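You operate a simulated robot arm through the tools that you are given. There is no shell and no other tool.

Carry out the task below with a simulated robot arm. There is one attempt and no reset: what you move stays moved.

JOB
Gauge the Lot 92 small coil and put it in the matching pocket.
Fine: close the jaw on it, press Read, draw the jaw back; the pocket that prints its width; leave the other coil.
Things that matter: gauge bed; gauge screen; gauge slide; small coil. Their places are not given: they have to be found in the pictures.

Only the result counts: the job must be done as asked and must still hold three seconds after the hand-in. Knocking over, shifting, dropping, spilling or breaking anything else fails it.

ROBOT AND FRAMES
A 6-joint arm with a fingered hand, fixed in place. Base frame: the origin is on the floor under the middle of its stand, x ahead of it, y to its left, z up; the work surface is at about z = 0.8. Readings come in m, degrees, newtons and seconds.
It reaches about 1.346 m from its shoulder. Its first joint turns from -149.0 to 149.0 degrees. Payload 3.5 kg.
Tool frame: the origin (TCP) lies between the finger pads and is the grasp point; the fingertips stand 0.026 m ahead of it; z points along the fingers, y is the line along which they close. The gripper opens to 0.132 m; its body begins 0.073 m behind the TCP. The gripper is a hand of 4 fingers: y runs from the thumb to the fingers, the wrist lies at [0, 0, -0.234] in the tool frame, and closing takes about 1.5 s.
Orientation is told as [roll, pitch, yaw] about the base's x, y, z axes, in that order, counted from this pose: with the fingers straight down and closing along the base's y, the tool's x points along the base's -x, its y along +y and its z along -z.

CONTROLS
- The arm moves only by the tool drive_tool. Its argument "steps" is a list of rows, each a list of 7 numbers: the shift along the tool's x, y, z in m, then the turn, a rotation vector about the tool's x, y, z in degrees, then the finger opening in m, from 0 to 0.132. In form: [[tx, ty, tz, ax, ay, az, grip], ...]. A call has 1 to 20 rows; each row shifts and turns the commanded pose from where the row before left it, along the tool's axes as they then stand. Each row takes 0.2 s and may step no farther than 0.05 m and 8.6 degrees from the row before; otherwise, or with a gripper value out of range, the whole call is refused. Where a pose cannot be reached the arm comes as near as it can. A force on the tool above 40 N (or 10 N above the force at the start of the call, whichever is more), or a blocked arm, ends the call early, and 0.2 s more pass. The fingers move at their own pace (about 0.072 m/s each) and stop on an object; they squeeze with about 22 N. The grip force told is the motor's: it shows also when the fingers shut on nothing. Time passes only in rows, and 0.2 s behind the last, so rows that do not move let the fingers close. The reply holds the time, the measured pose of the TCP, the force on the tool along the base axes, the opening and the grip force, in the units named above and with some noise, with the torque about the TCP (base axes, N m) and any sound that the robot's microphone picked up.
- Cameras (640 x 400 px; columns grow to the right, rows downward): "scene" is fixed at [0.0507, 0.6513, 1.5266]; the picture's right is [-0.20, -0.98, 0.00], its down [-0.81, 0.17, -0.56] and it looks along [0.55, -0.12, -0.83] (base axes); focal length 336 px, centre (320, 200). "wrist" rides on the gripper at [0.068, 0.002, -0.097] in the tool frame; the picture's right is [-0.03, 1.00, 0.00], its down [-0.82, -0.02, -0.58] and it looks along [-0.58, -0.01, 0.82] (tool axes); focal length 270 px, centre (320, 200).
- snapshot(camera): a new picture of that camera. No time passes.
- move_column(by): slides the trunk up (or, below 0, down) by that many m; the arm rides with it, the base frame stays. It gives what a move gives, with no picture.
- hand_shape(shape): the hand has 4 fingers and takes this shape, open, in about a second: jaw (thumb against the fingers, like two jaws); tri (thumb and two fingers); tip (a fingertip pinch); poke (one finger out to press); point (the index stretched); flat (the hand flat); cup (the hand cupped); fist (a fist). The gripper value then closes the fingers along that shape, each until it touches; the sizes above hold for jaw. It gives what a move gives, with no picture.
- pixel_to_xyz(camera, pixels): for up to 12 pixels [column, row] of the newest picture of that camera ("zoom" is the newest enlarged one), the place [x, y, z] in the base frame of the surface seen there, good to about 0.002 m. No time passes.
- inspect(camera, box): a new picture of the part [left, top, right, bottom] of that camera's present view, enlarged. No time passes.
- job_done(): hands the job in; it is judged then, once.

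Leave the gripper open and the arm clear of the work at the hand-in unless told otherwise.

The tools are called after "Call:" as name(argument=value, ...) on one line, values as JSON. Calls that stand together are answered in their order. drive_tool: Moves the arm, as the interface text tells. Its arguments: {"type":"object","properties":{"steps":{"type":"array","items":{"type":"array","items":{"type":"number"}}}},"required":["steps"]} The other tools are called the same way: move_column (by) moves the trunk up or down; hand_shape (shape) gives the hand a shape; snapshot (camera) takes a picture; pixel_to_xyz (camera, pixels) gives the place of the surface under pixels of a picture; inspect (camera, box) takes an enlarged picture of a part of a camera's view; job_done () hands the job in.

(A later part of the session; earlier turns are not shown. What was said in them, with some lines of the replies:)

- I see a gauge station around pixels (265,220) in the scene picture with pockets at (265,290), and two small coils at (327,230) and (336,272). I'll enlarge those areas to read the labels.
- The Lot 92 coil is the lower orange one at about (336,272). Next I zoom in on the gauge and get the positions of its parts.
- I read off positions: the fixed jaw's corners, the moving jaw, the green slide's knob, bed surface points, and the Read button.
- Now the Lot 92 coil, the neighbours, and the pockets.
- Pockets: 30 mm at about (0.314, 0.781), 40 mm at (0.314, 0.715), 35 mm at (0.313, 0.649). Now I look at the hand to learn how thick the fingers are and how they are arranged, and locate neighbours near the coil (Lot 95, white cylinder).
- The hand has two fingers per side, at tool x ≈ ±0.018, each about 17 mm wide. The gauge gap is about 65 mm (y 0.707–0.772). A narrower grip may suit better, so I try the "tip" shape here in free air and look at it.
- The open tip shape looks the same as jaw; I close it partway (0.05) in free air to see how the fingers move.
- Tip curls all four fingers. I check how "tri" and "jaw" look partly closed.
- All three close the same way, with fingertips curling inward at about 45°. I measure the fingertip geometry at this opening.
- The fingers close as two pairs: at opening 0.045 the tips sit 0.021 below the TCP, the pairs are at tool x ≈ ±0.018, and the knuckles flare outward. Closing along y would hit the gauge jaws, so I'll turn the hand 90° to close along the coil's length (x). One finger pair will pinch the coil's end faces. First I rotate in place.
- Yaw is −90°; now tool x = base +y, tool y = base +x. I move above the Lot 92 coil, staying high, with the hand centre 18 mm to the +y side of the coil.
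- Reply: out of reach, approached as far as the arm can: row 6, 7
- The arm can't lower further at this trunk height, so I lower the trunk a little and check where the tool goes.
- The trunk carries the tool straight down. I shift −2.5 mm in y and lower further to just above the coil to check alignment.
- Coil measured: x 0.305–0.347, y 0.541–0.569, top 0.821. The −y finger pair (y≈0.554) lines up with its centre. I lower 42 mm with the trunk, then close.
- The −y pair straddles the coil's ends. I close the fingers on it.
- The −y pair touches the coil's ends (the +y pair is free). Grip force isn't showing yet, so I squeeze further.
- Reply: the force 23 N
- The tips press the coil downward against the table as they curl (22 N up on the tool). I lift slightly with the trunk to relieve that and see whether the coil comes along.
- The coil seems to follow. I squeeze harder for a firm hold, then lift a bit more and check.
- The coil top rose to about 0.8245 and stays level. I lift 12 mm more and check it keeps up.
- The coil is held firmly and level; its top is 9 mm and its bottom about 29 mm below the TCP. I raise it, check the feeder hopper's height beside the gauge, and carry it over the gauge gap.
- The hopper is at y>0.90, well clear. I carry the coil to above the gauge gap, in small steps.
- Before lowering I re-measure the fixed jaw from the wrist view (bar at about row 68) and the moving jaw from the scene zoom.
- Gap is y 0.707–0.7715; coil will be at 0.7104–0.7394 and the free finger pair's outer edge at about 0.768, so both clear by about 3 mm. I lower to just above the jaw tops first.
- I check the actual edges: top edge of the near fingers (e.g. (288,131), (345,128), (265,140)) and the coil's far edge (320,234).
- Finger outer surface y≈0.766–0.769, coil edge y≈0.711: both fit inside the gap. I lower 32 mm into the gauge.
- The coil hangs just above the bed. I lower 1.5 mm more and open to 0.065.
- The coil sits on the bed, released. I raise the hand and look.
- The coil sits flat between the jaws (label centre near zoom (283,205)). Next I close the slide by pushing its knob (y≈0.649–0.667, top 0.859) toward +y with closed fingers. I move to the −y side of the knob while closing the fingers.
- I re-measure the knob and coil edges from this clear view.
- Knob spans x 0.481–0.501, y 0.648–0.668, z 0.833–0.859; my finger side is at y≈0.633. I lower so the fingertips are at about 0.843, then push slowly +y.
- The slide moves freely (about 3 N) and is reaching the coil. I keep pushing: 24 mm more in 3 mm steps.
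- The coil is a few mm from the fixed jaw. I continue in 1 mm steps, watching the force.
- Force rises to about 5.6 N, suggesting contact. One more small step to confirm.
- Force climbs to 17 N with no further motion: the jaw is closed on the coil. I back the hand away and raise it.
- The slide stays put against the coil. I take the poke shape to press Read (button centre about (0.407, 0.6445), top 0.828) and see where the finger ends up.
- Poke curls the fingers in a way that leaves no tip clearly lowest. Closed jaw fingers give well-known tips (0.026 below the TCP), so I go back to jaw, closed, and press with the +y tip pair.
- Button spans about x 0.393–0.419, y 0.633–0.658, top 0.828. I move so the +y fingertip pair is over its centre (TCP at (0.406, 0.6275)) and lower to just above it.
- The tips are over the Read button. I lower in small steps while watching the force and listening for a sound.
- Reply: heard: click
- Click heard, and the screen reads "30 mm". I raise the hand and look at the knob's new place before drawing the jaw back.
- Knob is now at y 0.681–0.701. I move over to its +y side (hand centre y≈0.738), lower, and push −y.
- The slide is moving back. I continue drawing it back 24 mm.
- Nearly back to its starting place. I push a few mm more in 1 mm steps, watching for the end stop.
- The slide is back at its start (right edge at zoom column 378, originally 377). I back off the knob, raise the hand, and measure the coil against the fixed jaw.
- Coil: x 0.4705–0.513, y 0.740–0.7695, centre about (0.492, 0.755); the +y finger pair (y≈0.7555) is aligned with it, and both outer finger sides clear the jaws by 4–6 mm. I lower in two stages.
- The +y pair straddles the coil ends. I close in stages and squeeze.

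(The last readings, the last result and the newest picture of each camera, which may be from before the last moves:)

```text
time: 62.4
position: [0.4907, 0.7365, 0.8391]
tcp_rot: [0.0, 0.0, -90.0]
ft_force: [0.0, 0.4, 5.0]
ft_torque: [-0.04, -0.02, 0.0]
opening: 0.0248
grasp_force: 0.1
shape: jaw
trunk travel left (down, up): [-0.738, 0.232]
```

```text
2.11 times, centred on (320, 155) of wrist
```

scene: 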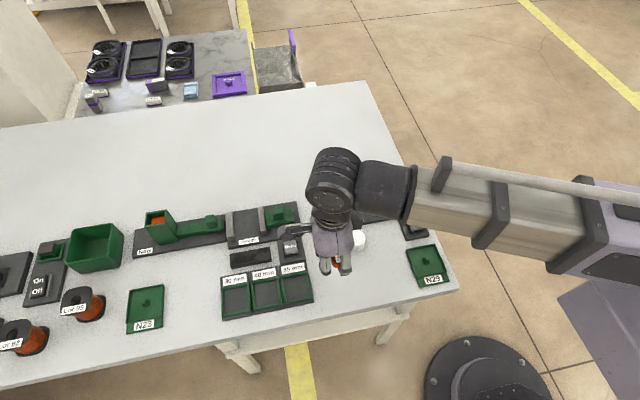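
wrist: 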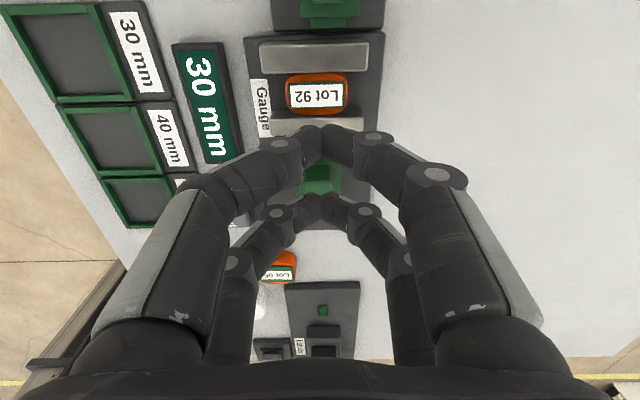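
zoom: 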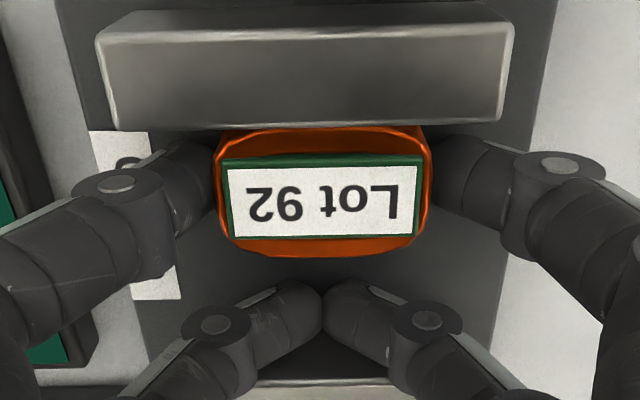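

The +y pair grips the coil; the other pair closes free. I squeeze to a firm hold and lift a little.

Call:
drive_tool(steps=[[0, 0, 0, 0, 0, 0, 0.02], [0, 0, 0, 0, 0, 0, 0.02], [0, 0, 0, 0, 0, 0, 0.01], [0, 0, 0, 0, 0, 0, 0.01], [0, 0, 0, 0, 0, 0, 0.01]])

Call:
inspect(camera="wrist", box=[220, 60, 420, 250])

```text
time: 63.6
position: [0.4908, 0.7365, 0.8393]
tcp_rot: [0.0, 0.1, -90.0]
ft_force: [0.0, -0.3, -0.2]
ft_torque: [-0.01, 0.0, -0.01]
opening: 0.0232
grasp_force: 21.8
shape: jaw
trunk travel left (down, up): [-0.738, 0.232]
```

```text
2.11 times, centred on (320, 155) of wrist
```

zoom: 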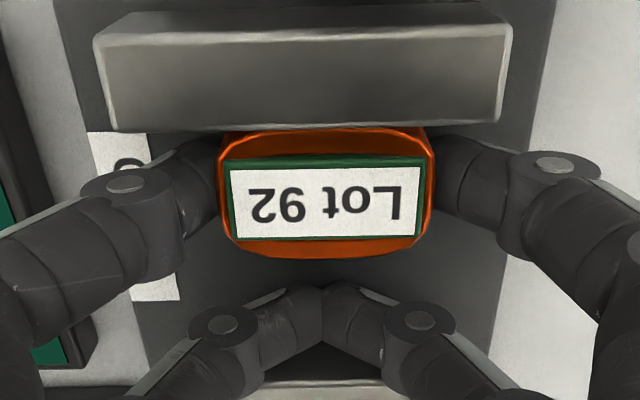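

Grip force now 21.8 N. I lift 15 mm and check the coil follows.

Call:
move_column(by=0.015)

Call:
inspect(camera="wrist", box=[220, 60, 420, 250])

Call:
pixel_to_xyz(camera="zoom", pixels=[[235, 172], [418, 170], [415, 232], [240, 235], [325, 203], [325, 250], [325, 140], [265, 320], [375, 315]])

```text
time: 64.2
position: [0.4917, 0.738, 0.8529]
tcp_rot: [0.0, 0.0, -90.0]
ft_force: [1.2, 0.6, -1.3]
ft_torque: [0.0, -0.02, -0.01]
opening: 0.0229
grasp_force: 21.9
shape: jaw
trunk travel left (down, up): [-0.753, 0.217]
```

```text
2.11 times, centred on (320, 155) of wrist
```

zoom: 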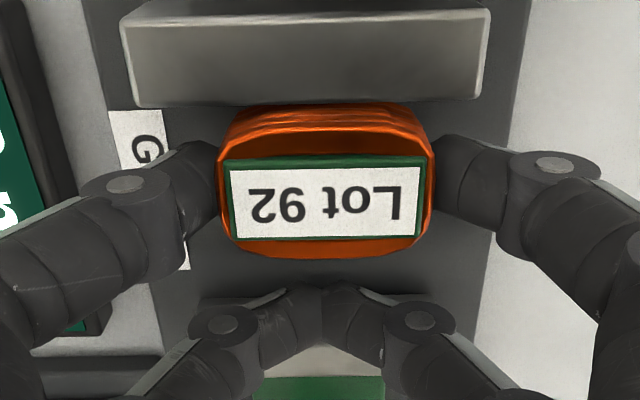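

```text
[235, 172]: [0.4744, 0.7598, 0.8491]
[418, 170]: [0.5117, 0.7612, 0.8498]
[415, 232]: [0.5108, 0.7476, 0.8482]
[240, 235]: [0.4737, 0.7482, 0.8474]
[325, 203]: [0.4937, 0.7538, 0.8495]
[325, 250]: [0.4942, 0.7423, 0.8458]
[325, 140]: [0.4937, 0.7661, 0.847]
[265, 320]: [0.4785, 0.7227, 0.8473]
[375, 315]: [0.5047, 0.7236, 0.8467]
```

The coil followed, but it sits so high in the hand that the free fingertips are level with its bottom; they would touch the pocket walls. I set it back on the bed, open a little, raise the hand 4 mm, and re-grip higher on the coil.

Call:
move_column(by=-0.0148)

Call:
drive_tool(steps=[[0, 0, 0, 0, 0, 0, 0.04], [0, 0, 0, 0, 0, 0, 0.055], [0, 0, 0, 0, 0, 0, 0.06], [0, 0, 0, 0, 0, 0, 0.06], [0, 0, 0, 0, 0, 0, 0.06]])

Call:
move_column(by=0.0042)

Call:
inspect(camera="wrist", box=[220, 60, 420, 250])

Call:
pixel_to_xyz(camera="zoom", pixels=[[235, 165], [418, 165], [410, 225], [240, 228], [325, 195], [325, 245], [325, 140]])

```text
time: 64.8
position: [0.4916, 0.7364, 0.8386]
tcp_rot: [0.0, 0.1, -90.0]
ft_force: [-0.6, -0.6, -1.6]
ft_torque: [-0.05, 0.02, 0.01]
opening: 0.0233
grasp_force: 21.7
shape: jaw
trunk travel left (down, up): [-0.738, 0.232]
```

```text
time: 66.0
position: [0.4926, 0.7352, 0.8396]
tcp_rot: [0.0, 0.0, -90.0]
ft_force: [0.0, -0.3, 0.1]
ft_torque: [-0.01, -0.02, 0.03]
opening: 0.0598
grasp_force: 0.1
shape: jaw
trunk travel left (down, up): [-0.738, 0.232]
```

```text
time: 66.5
position: [0.4923, 0.7366, 0.8419]
tcp_rot: [0.0, 0.0, -90.1]
ft_force: [0.5, -0.1, 0.0]
ft_torque: [0.01, -0.02, -0.01]
opening: 0.0594
grasp_force: 0.1
shape: jaw
trunk travel left (down, up): [-0.742, 0.228]
```

```text
2.11 times, centred on (320, 155) of wrist
```

zoom: 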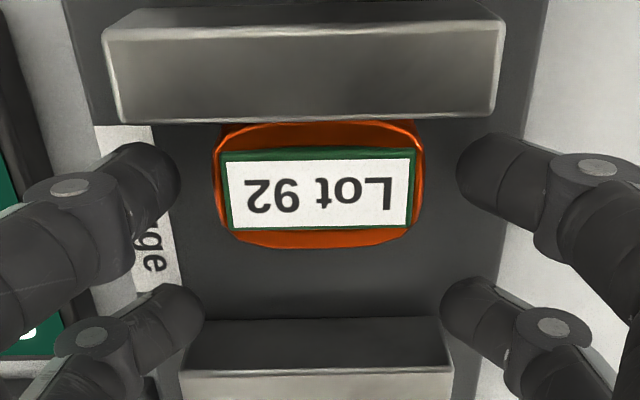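

```text
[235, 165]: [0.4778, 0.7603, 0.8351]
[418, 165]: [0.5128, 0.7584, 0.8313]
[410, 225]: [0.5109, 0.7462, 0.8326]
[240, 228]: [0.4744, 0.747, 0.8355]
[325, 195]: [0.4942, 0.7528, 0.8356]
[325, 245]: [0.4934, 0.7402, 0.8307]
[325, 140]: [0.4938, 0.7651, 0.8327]
```

The coil is back flat on the bed at about (0.493, 0.753). I close again and squeeze.

Call:
drive_tool(steps=[[0, 0, 0, 0, 0, 0, 0.04], [0, 0, 0, 0, 0, 0, 0.04], [0, 0, 0, 0, 0, 0, 0.034], [0, 0, 0, 0, 0, 0, 0.034], [0, 0, 0, 0, 0, 0, 0.026], [0, 0, 0, 0, 0, 0, 0.02], [0, 0, 0, 0, 0, 0, 0.01], [0, 0, 0, 0, 0, 0, 0.01]])

Call:
move_column(by=0.015)

Call:
inspect(camera="wrist", box=[220, 60, 420, 250])

Call:
pixel_to_xyz(camera="zoom", pixels=[[240, 180], [415, 180], [410, 232], [240, 238], [325, 205], [325, 250], [325, 140], [325, 115]])

```text
time: 68.3
position: [0.4922, 0.7364, 0.8439]
tcp_rot: [0.0, 0.0, -90.0]
ft_force: [0.3, -0.5, 0.1]
ft_torque: [-0.04, -0.04, 0.0]
opening: 0.0192
grasp_force: 22.0
shape: jaw
trunk travel left (down, up): [-0.742, 0.228]
```

```text
time: 69.0
position: [0.4919, 0.7354, 0.8587]
tcp_rot: [0.0, -0.1, -89.9]
ft_force: [0.1, 0.4, -0.4]
ft_torque: [-0.02, -0.02, -0.03]
opening: 0.019
grasp_force: 21.5
shape: jaw
trunk travel left (down, up): [-0.757, 0.213]
```

```text
2.11 times, centred on (320, 155) of wrist
```

zoom: 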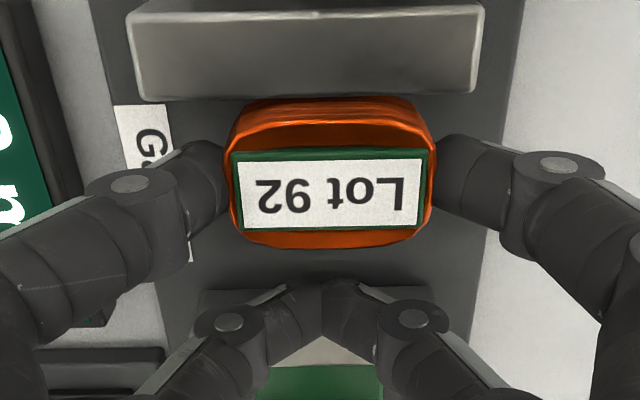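

```text
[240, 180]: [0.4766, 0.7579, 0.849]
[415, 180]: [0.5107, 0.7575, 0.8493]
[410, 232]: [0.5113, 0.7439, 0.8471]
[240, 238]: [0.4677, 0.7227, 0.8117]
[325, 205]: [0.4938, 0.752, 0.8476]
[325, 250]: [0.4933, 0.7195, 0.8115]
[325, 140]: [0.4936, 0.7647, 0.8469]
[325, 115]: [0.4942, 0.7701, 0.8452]
```

The coil is held with its bottom 31 mm below the TCP, 5 mm below the free tips. I raise it and carry it over the 30 mm pocket.

Call:
move_column(by=0.07)

Call:
drive_tool(steps=[[0.0029, -0.018, 0, 0, 0, 0, 0.01], [0.0029, -0.018, 0, 0, 0, 0, 0.01], [0.0029, -0.018, 0, 0, 0, 0, 0.01], [0.0029, -0.018, 0, 0, 0, 0, 0.01], [0.0029, -0.018, 0, 0, 0, 0, 0.01], [0.0029, -0.018, 0, 0, 0, 0, 0.01], [0.0029, -0.018, 0, 0, 0, 0, 0.01], [0.0029, -0.018, 0, 0, 0, 0, 0.01], [0.0029, -0.018, 0, 0, 0, 0, 0.01], [0.0029, -0.0175, 0, 0, 0, 0, 0.01], [0, 0, 0, 0, 0, 0, 0.01]])

Call:
snapshot(camera="wrist")

Call:
inspect(camera="scene", box=[205, 190, 325, 330])

```text
time: 70.1
position: [0.4909, 0.7359, 0.9272]
tcp_rot: [0.1, 0.0, -89.9]
ft_force: [-0.6, 0.8, -0.5]
ft_torque: [-0.01, 0.02, 0.0]
opening: 0.0194
grasp_force: 21.9
shape: jaw
trunk travel left (down, up): [-0.827, 0.143]
```

```text
time: 72.5
position: [0.3116, 0.7651, 0.9274]
tcp_rot: [0.0, 0.0, -90.1]
ft_force: [0.1, -0.4, -1.4]
ft_torque: [-0.02, 0.0, -0.02]
opening: 0.0192
grasp_force: 22.0
shape: jaw
trunk travel left (down, up): [-0.827, 0.143]
```

```text
taken
```

wrist: 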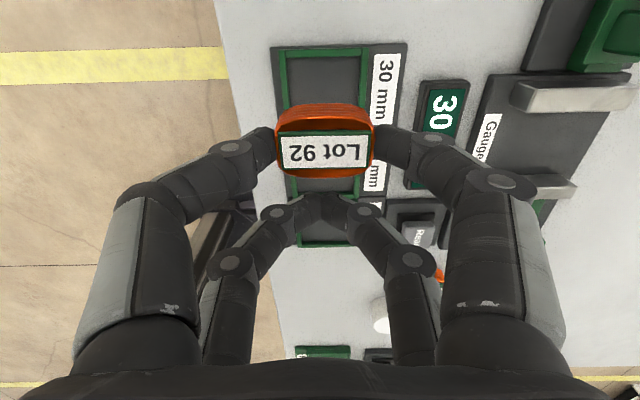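

```text
2.86 times, centred on (265, 260) of scene
```

zoom: 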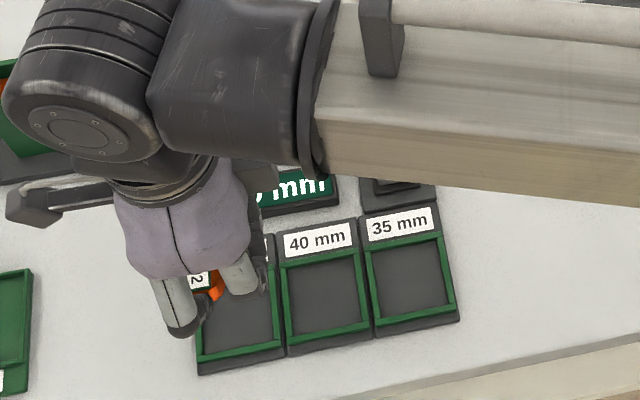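

I measure the 30 mm pocket's walls in the wrist view.

Call:
inspect(camera="wrist", box=[260, 30, 400, 190])

```text
2.50 times, centred on (330, 110) of wrist
```

zoom: 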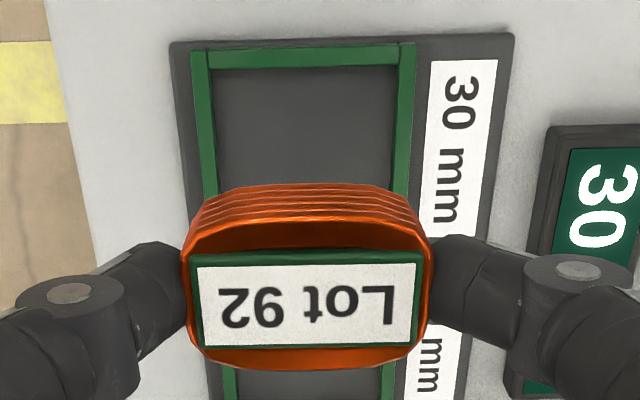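

Call:
pixel_to_xyz(camera="zoom", pixels=[[203, 55], [405, 50], [205, 150], [405, 150], [215, 70], [300, 58], [300, 72], [300, 110], [180, 45], [200, 268], [413, 268], [305, 300]])

Call:
pixel_to_xyz(camera="zoom", pixels=[[212, 130], [219, 130], [198, 130], [395, 130], [411, 130], [390, 130], [300, 48], [300, 68], [230, 390], [388, 390], [415, 340], [200, 343]])

```text
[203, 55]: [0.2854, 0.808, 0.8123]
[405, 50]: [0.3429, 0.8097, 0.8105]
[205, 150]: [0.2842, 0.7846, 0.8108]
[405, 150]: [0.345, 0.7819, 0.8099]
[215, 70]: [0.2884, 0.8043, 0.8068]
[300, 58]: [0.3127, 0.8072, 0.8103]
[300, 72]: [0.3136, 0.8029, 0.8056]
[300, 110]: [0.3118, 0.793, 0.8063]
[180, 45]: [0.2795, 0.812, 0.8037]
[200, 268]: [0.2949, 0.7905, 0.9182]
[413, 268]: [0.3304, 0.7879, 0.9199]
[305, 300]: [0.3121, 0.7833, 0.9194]
```

```text
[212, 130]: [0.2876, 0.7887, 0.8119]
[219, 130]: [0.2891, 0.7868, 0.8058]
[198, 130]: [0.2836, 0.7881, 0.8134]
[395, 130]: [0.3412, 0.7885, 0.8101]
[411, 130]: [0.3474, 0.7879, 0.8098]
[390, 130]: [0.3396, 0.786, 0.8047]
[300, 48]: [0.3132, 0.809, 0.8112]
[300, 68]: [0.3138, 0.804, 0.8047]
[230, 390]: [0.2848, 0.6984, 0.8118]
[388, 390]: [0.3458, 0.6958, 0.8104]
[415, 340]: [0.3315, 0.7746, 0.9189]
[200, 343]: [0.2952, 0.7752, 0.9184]
```

Pocket interior: x 0.288–0.3405, y≈0.757–0.804, floor ≈0.805; coil centre is at about (0.3127, 0.782). I correct by 1.5 mm in x and −1 mm in y, and lower to above the pocket.

Call:
drive_tool(steps=[[-0.001, 0.0015, 0, 0, 0, 0, 0.01], [0, 0, 0, 0, 0, 0, 0.01]])

Call:
move_column(by=-0.072)

Call:
inspect(camera="wrist", box=[240, 40, 420, 220])

Call:
inspect(camera="scene", box=[205, 240, 325, 330])

```text
time: 73.1
position: [0.3123, 0.7629, 0.9289]
tcp_rot: [0.0, 0.0, -90.0]
ft_force: [0.0, -0.3, -1.3]
ft_torque: [-0.03, 0.0, 0.02]
opening: 0.0193
grasp_force: 21.5
shape: jaw
trunk travel left (down, up): [-0.827, 0.143]
```

```text
time: 74.2
position: [0.3125, 0.7616, 0.8569]
tcp_rot: [0.0, -0.1, -90.1]
ft_force: [-0.2, 0.4, -1.3]
ft_torque: [0.02, 0.01, -0.01]
opening: 0.0191
grasp_force: 22.5
shape: jaw
trunk travel left (down, up): [-0.755, 0.215]
```

```text
2.22 times, centred on (330, 130) of wrist
```

zoom: 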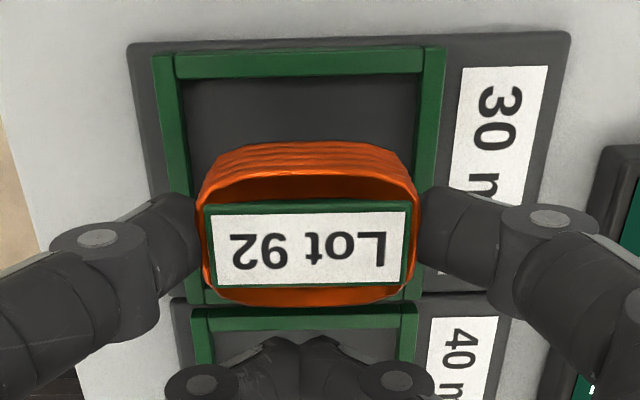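

```text
4.44 times, centred on (265, 285) of scene
```

zoom: 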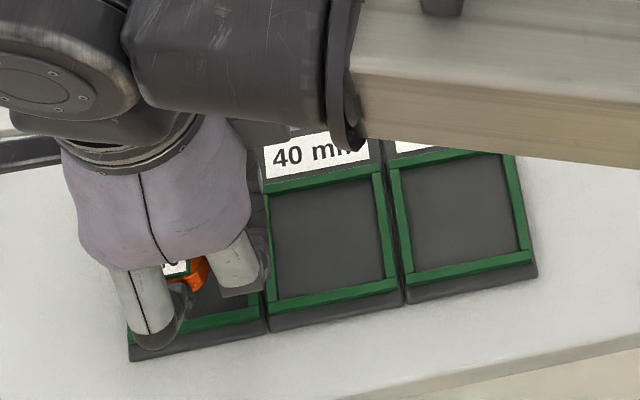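

Call:
inspect(camera="wrist", box=[240, 40, 420, 220])

Call:
pixel_to_xyz(camera="zoom", pixels=[[310, 298], [310, 243], [210, 212], [405, 218], [400, 278], [218, 280], [300, 65], [300, 318], [195, 297], [420, 290], [310, 180], [300, 78]])

```text
2.22 times, centred on (330, 130) of wrist
```

zoom: 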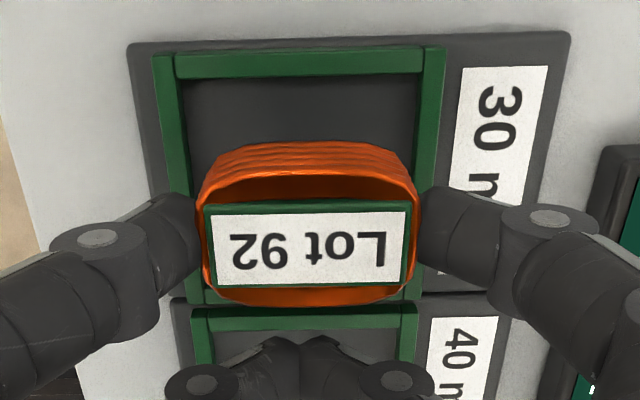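

```text
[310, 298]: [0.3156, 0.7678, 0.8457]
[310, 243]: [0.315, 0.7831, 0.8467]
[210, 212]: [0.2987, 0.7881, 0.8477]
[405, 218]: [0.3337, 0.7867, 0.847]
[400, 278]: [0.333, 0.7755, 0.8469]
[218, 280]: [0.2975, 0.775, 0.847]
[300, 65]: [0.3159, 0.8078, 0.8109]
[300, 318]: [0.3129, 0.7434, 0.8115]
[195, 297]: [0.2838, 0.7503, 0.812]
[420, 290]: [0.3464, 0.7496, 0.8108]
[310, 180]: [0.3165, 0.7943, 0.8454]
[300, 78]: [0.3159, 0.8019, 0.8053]
```

Coil centre (0.315, 0.7815) is well inside the pocket; its bottom is about 20 mm above the floor. I lower 17.5 mm.

Call:
move_column(by=-0.0175)

Call:
inspect(camera="wrist", box=[240, 60, 420, 240])

Call:
pixel_to_xyz(camera="zoom", pixels=[[310, 200], [230, 180], [390, 180], [390, 230], [230, 230]])

```text
time: 74.8
position: [0.3128, 0.7633, 0.8389]
tcp_rot: [0.0, 0.0, -90.0]
ft_force: [-0.2, -0.2, 1.8]
ft_torque: [-0.11, 0.01, 0.0]
opening: 0.0191
grasp_force: 21.8
shape: jaw
trunk travel left (down, up): [-0.738, 0.232]
```

```text
2.22 times, centred on (330, 150) of wrist
```

zoom: 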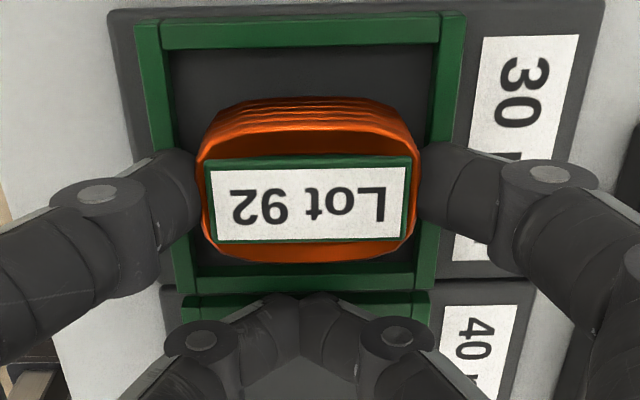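

```text
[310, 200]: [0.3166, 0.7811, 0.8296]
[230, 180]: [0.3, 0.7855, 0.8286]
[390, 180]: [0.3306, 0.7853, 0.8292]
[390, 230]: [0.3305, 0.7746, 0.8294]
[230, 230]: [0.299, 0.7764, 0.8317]
```

The coil is about 2–3 mm above the floor and the free tips just brush the wall (about 3 N). I raise 1 mm and open gently to let it settle.

Call:
move_column(by=0.0008)

Call:
drive_tool(steps=[[0, 0, 0, 0, 0, 0, 0.03], [0, 0, 0, 0, 0, 0, 0.045], [0, 0, 0, 0, 0, 0, 0.055], [0, 0, 0, 0, 0, 0, 0.065], [0, 0, 0, 0, 0, 0, 0.07], [0, 0, 0, 0, 0, 0, 0.07]])

Call:
inspect(camera="wrist", box=[240, 60, 420, 240])

Call:
pixel_to_xyz(camera="zoom", pixels=[[310, 190], [230, 175], [390, 175], [390, 215], [230, 215], [310, 245], [310, 115]])

```text
time: 75.3
position: [0.3126, 0.7664, 0.8398]
tcp_rot: [0.0, 0.0, -90.0]
ft_force: [0.1, -0.8, -0.8]
ft_torque: [-0.01, 0.03, 0.02]
opening: 0.0193
grasp_force: 22.3
shape: jaw
trunk travel left (down, up): [-0.738, 0.232]
```

```text
time: 76.7
position: [0.3127, 0.7643, 0.8393]
tcp_rot: [0.0, 0.0, -90.0]
ft_force: [-1.4, -0.2, 0.6]
ft_torque: [0.02, 0.0, 0.01]
opening: 0.0691
grasp_force: 0.1
shape: jaw
trunk travel left (down, up): [-0.738, 0.232]
```

```text
2.22 times, centred on (330, 150) of wrist
```

zoom: 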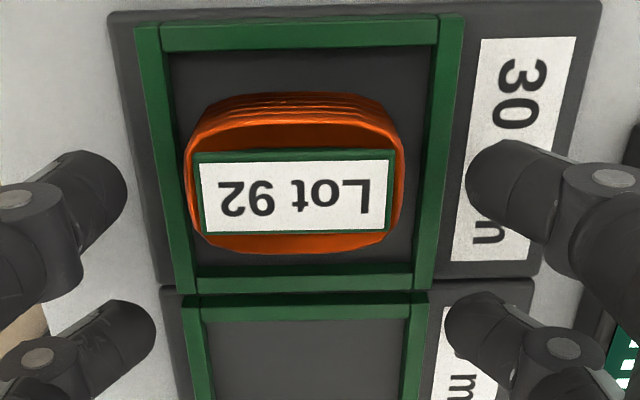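

```text
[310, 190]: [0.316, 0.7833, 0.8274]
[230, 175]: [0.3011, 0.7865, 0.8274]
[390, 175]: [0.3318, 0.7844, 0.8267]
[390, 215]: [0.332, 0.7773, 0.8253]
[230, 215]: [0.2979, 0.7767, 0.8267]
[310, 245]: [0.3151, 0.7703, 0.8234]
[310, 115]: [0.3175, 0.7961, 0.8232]
```

The coil sits flat on the floor of the 30 mm pocket. I raise the hand clear and check the whole scene.

Call:
move_column(by=0.03)

Call:
move_column(by=0.1)

Call:
drive_tool(steps=[[-0.03, 0.02, 0, 0, 0, 0, 0.1], [-0.03, 0.02, 0, 0, 0, 0, 0.132], [-0.03, 0.02, 0, 0, 0, 0, 0.132], [-0.03, 0.02, 0, 0, 0, 0, 0.132], [-0.03, 0.02, 0, 0, 0, 0, 0.132], [-0.03, 0.02, 0, 0, 0, 0, 0.132]])

Call:
snapshot(camera="scene")

Call:
inspect(camera="scene", box=[205, 190, 325, 330])

```text
time: 77.5
position: [0.3125, 0.7643, 0.8693]
tcp_rot: [0.0, -0.1, -90.0]
ft_force: [0.2, -0.3, 0.1]
ft_torque: [0.01, 0.01, -0.04]
opening: 0.0693
grasp_force: 0.1
shape: jaw
trunk travel left (down, up): [-0.768, 0.202]
```

```text
time: 78.8
position: [0.3122, 0.7645, 0.9686]
tcp_rot: [0.0, 0.0, -90.0]
ft_force: [-0.1, 0.1, -0.2]
ft_torque: [0.05, 0.02, 0.0]
opening: 0.0693
grasp_force: 0.1
shape: jaw
trunk travel left (down, up): [-0.868, 0.102]
```

```text
time: 80.2
position: [0.4334, 0.5826, 0.9696]
tcp_rot: [0.0, 0.0, -89.9]
ft_force: [-0.1, 0.3, -0.1]
ft_torque: [-0.02, 0.04, -0.01]
opening: 0.1318
grasp_force: 0.0
shape: jaw
trunk travel left (down, up): [-0.868, 0.102]
```

```text
taken
```

scene: 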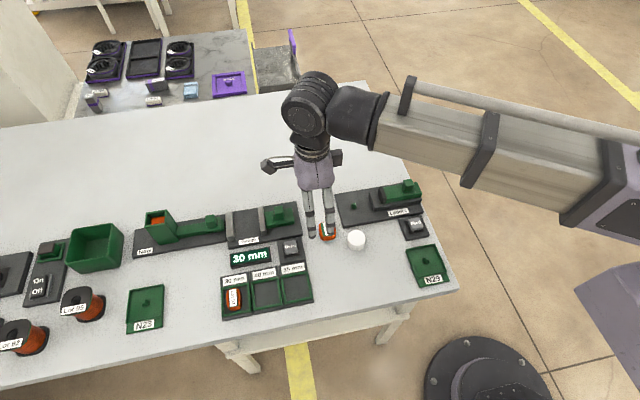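

```text
2.86 times, centred on (265, 260) of scene
```

zoom: 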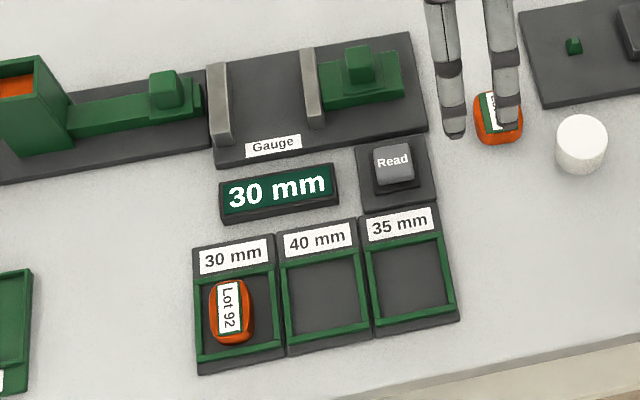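

The Lot 92 coil lies flat in the 30 mm pocket, the gauge slide is back, and the screen still reads 30 mm. I confirm the slide's position and move the hand away from the Lot 95 coil.

Call:
pixel_to_xyz(camera="zoom", pixels=[[360, 55], [303, 55], [313, 120], [229, 306], [404, 85]])

Call:
drive_tool(steps=[[0, 0.03, -0.01, 0, 0, 0, 0.132], [0, 0.03, -0.01, 0, 0, 0, 0.132], [0, 0.03, -0.01, 0, 0, 0, 0.132], [0, 0.03, 0, 0, 0, 0, 0.132], [0, 0, 0, 0, 0, 0, 0.132]])

Call:
snapshot(camera="scene")

```text
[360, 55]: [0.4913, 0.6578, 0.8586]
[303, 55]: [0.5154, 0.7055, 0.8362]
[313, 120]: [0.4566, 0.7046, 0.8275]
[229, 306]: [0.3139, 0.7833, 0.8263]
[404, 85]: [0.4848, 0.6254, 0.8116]
```

```text
time: 81.4
position: [0.5525, 0.5839, 0.9694]
tcp_rot: [0.0, -0.1, -90.0]
ft_force: [0.2, -0.1, 0.8]
ft_torque: [-0.01, 0.01, 0.0]
opening: 0.132
grasp_force: 0.1
shape: jaw
out of reach, approached as far as the arm can: row 1, 2, 3
trunk travel left (down, up): [-0.868, 0.102]
```

```text
taken
```

scene: 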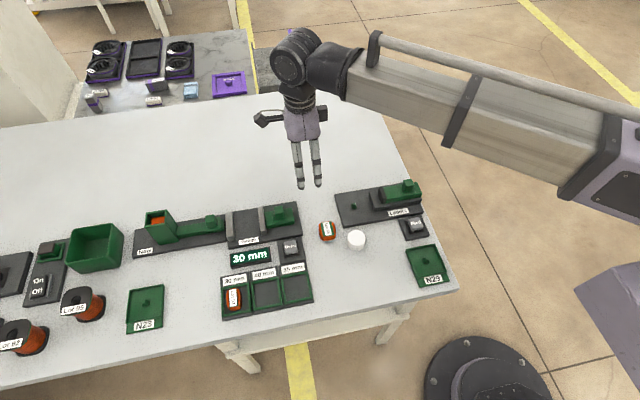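

Everything is in place: Lot 92 is in the 30 mm pocket at (0.314, 0.783), the slide's knob is back at y≈0.658, and Lot 95 and the white cylinder haven't moved. The gripper is open and the arm is clear, so I hand in the job.

Call:
job_done()

```text
The job is handed in.
```

I gauged the Lot 92 coil: the screen read 30 mm after I pressed Read. It now lies flat in the 30 mm pocket.

The gauge jaw is drawn back to where it started. The Lot 95 coil and the white cylinder were not touched. The gripper is open, the arm is clear of the work, and the job has been handed in; I have not seen a verdict on it.

On the way I set the coil back on the gauge bed once and gripped it again higher up, because the free fingers would have met the pocket walls. When I lowered the coil into the 30 mm pocket, the free fingers still brushed the wall of the 40 mm pocket with about 3 N. Nothing shifted in the pictures afterwards.
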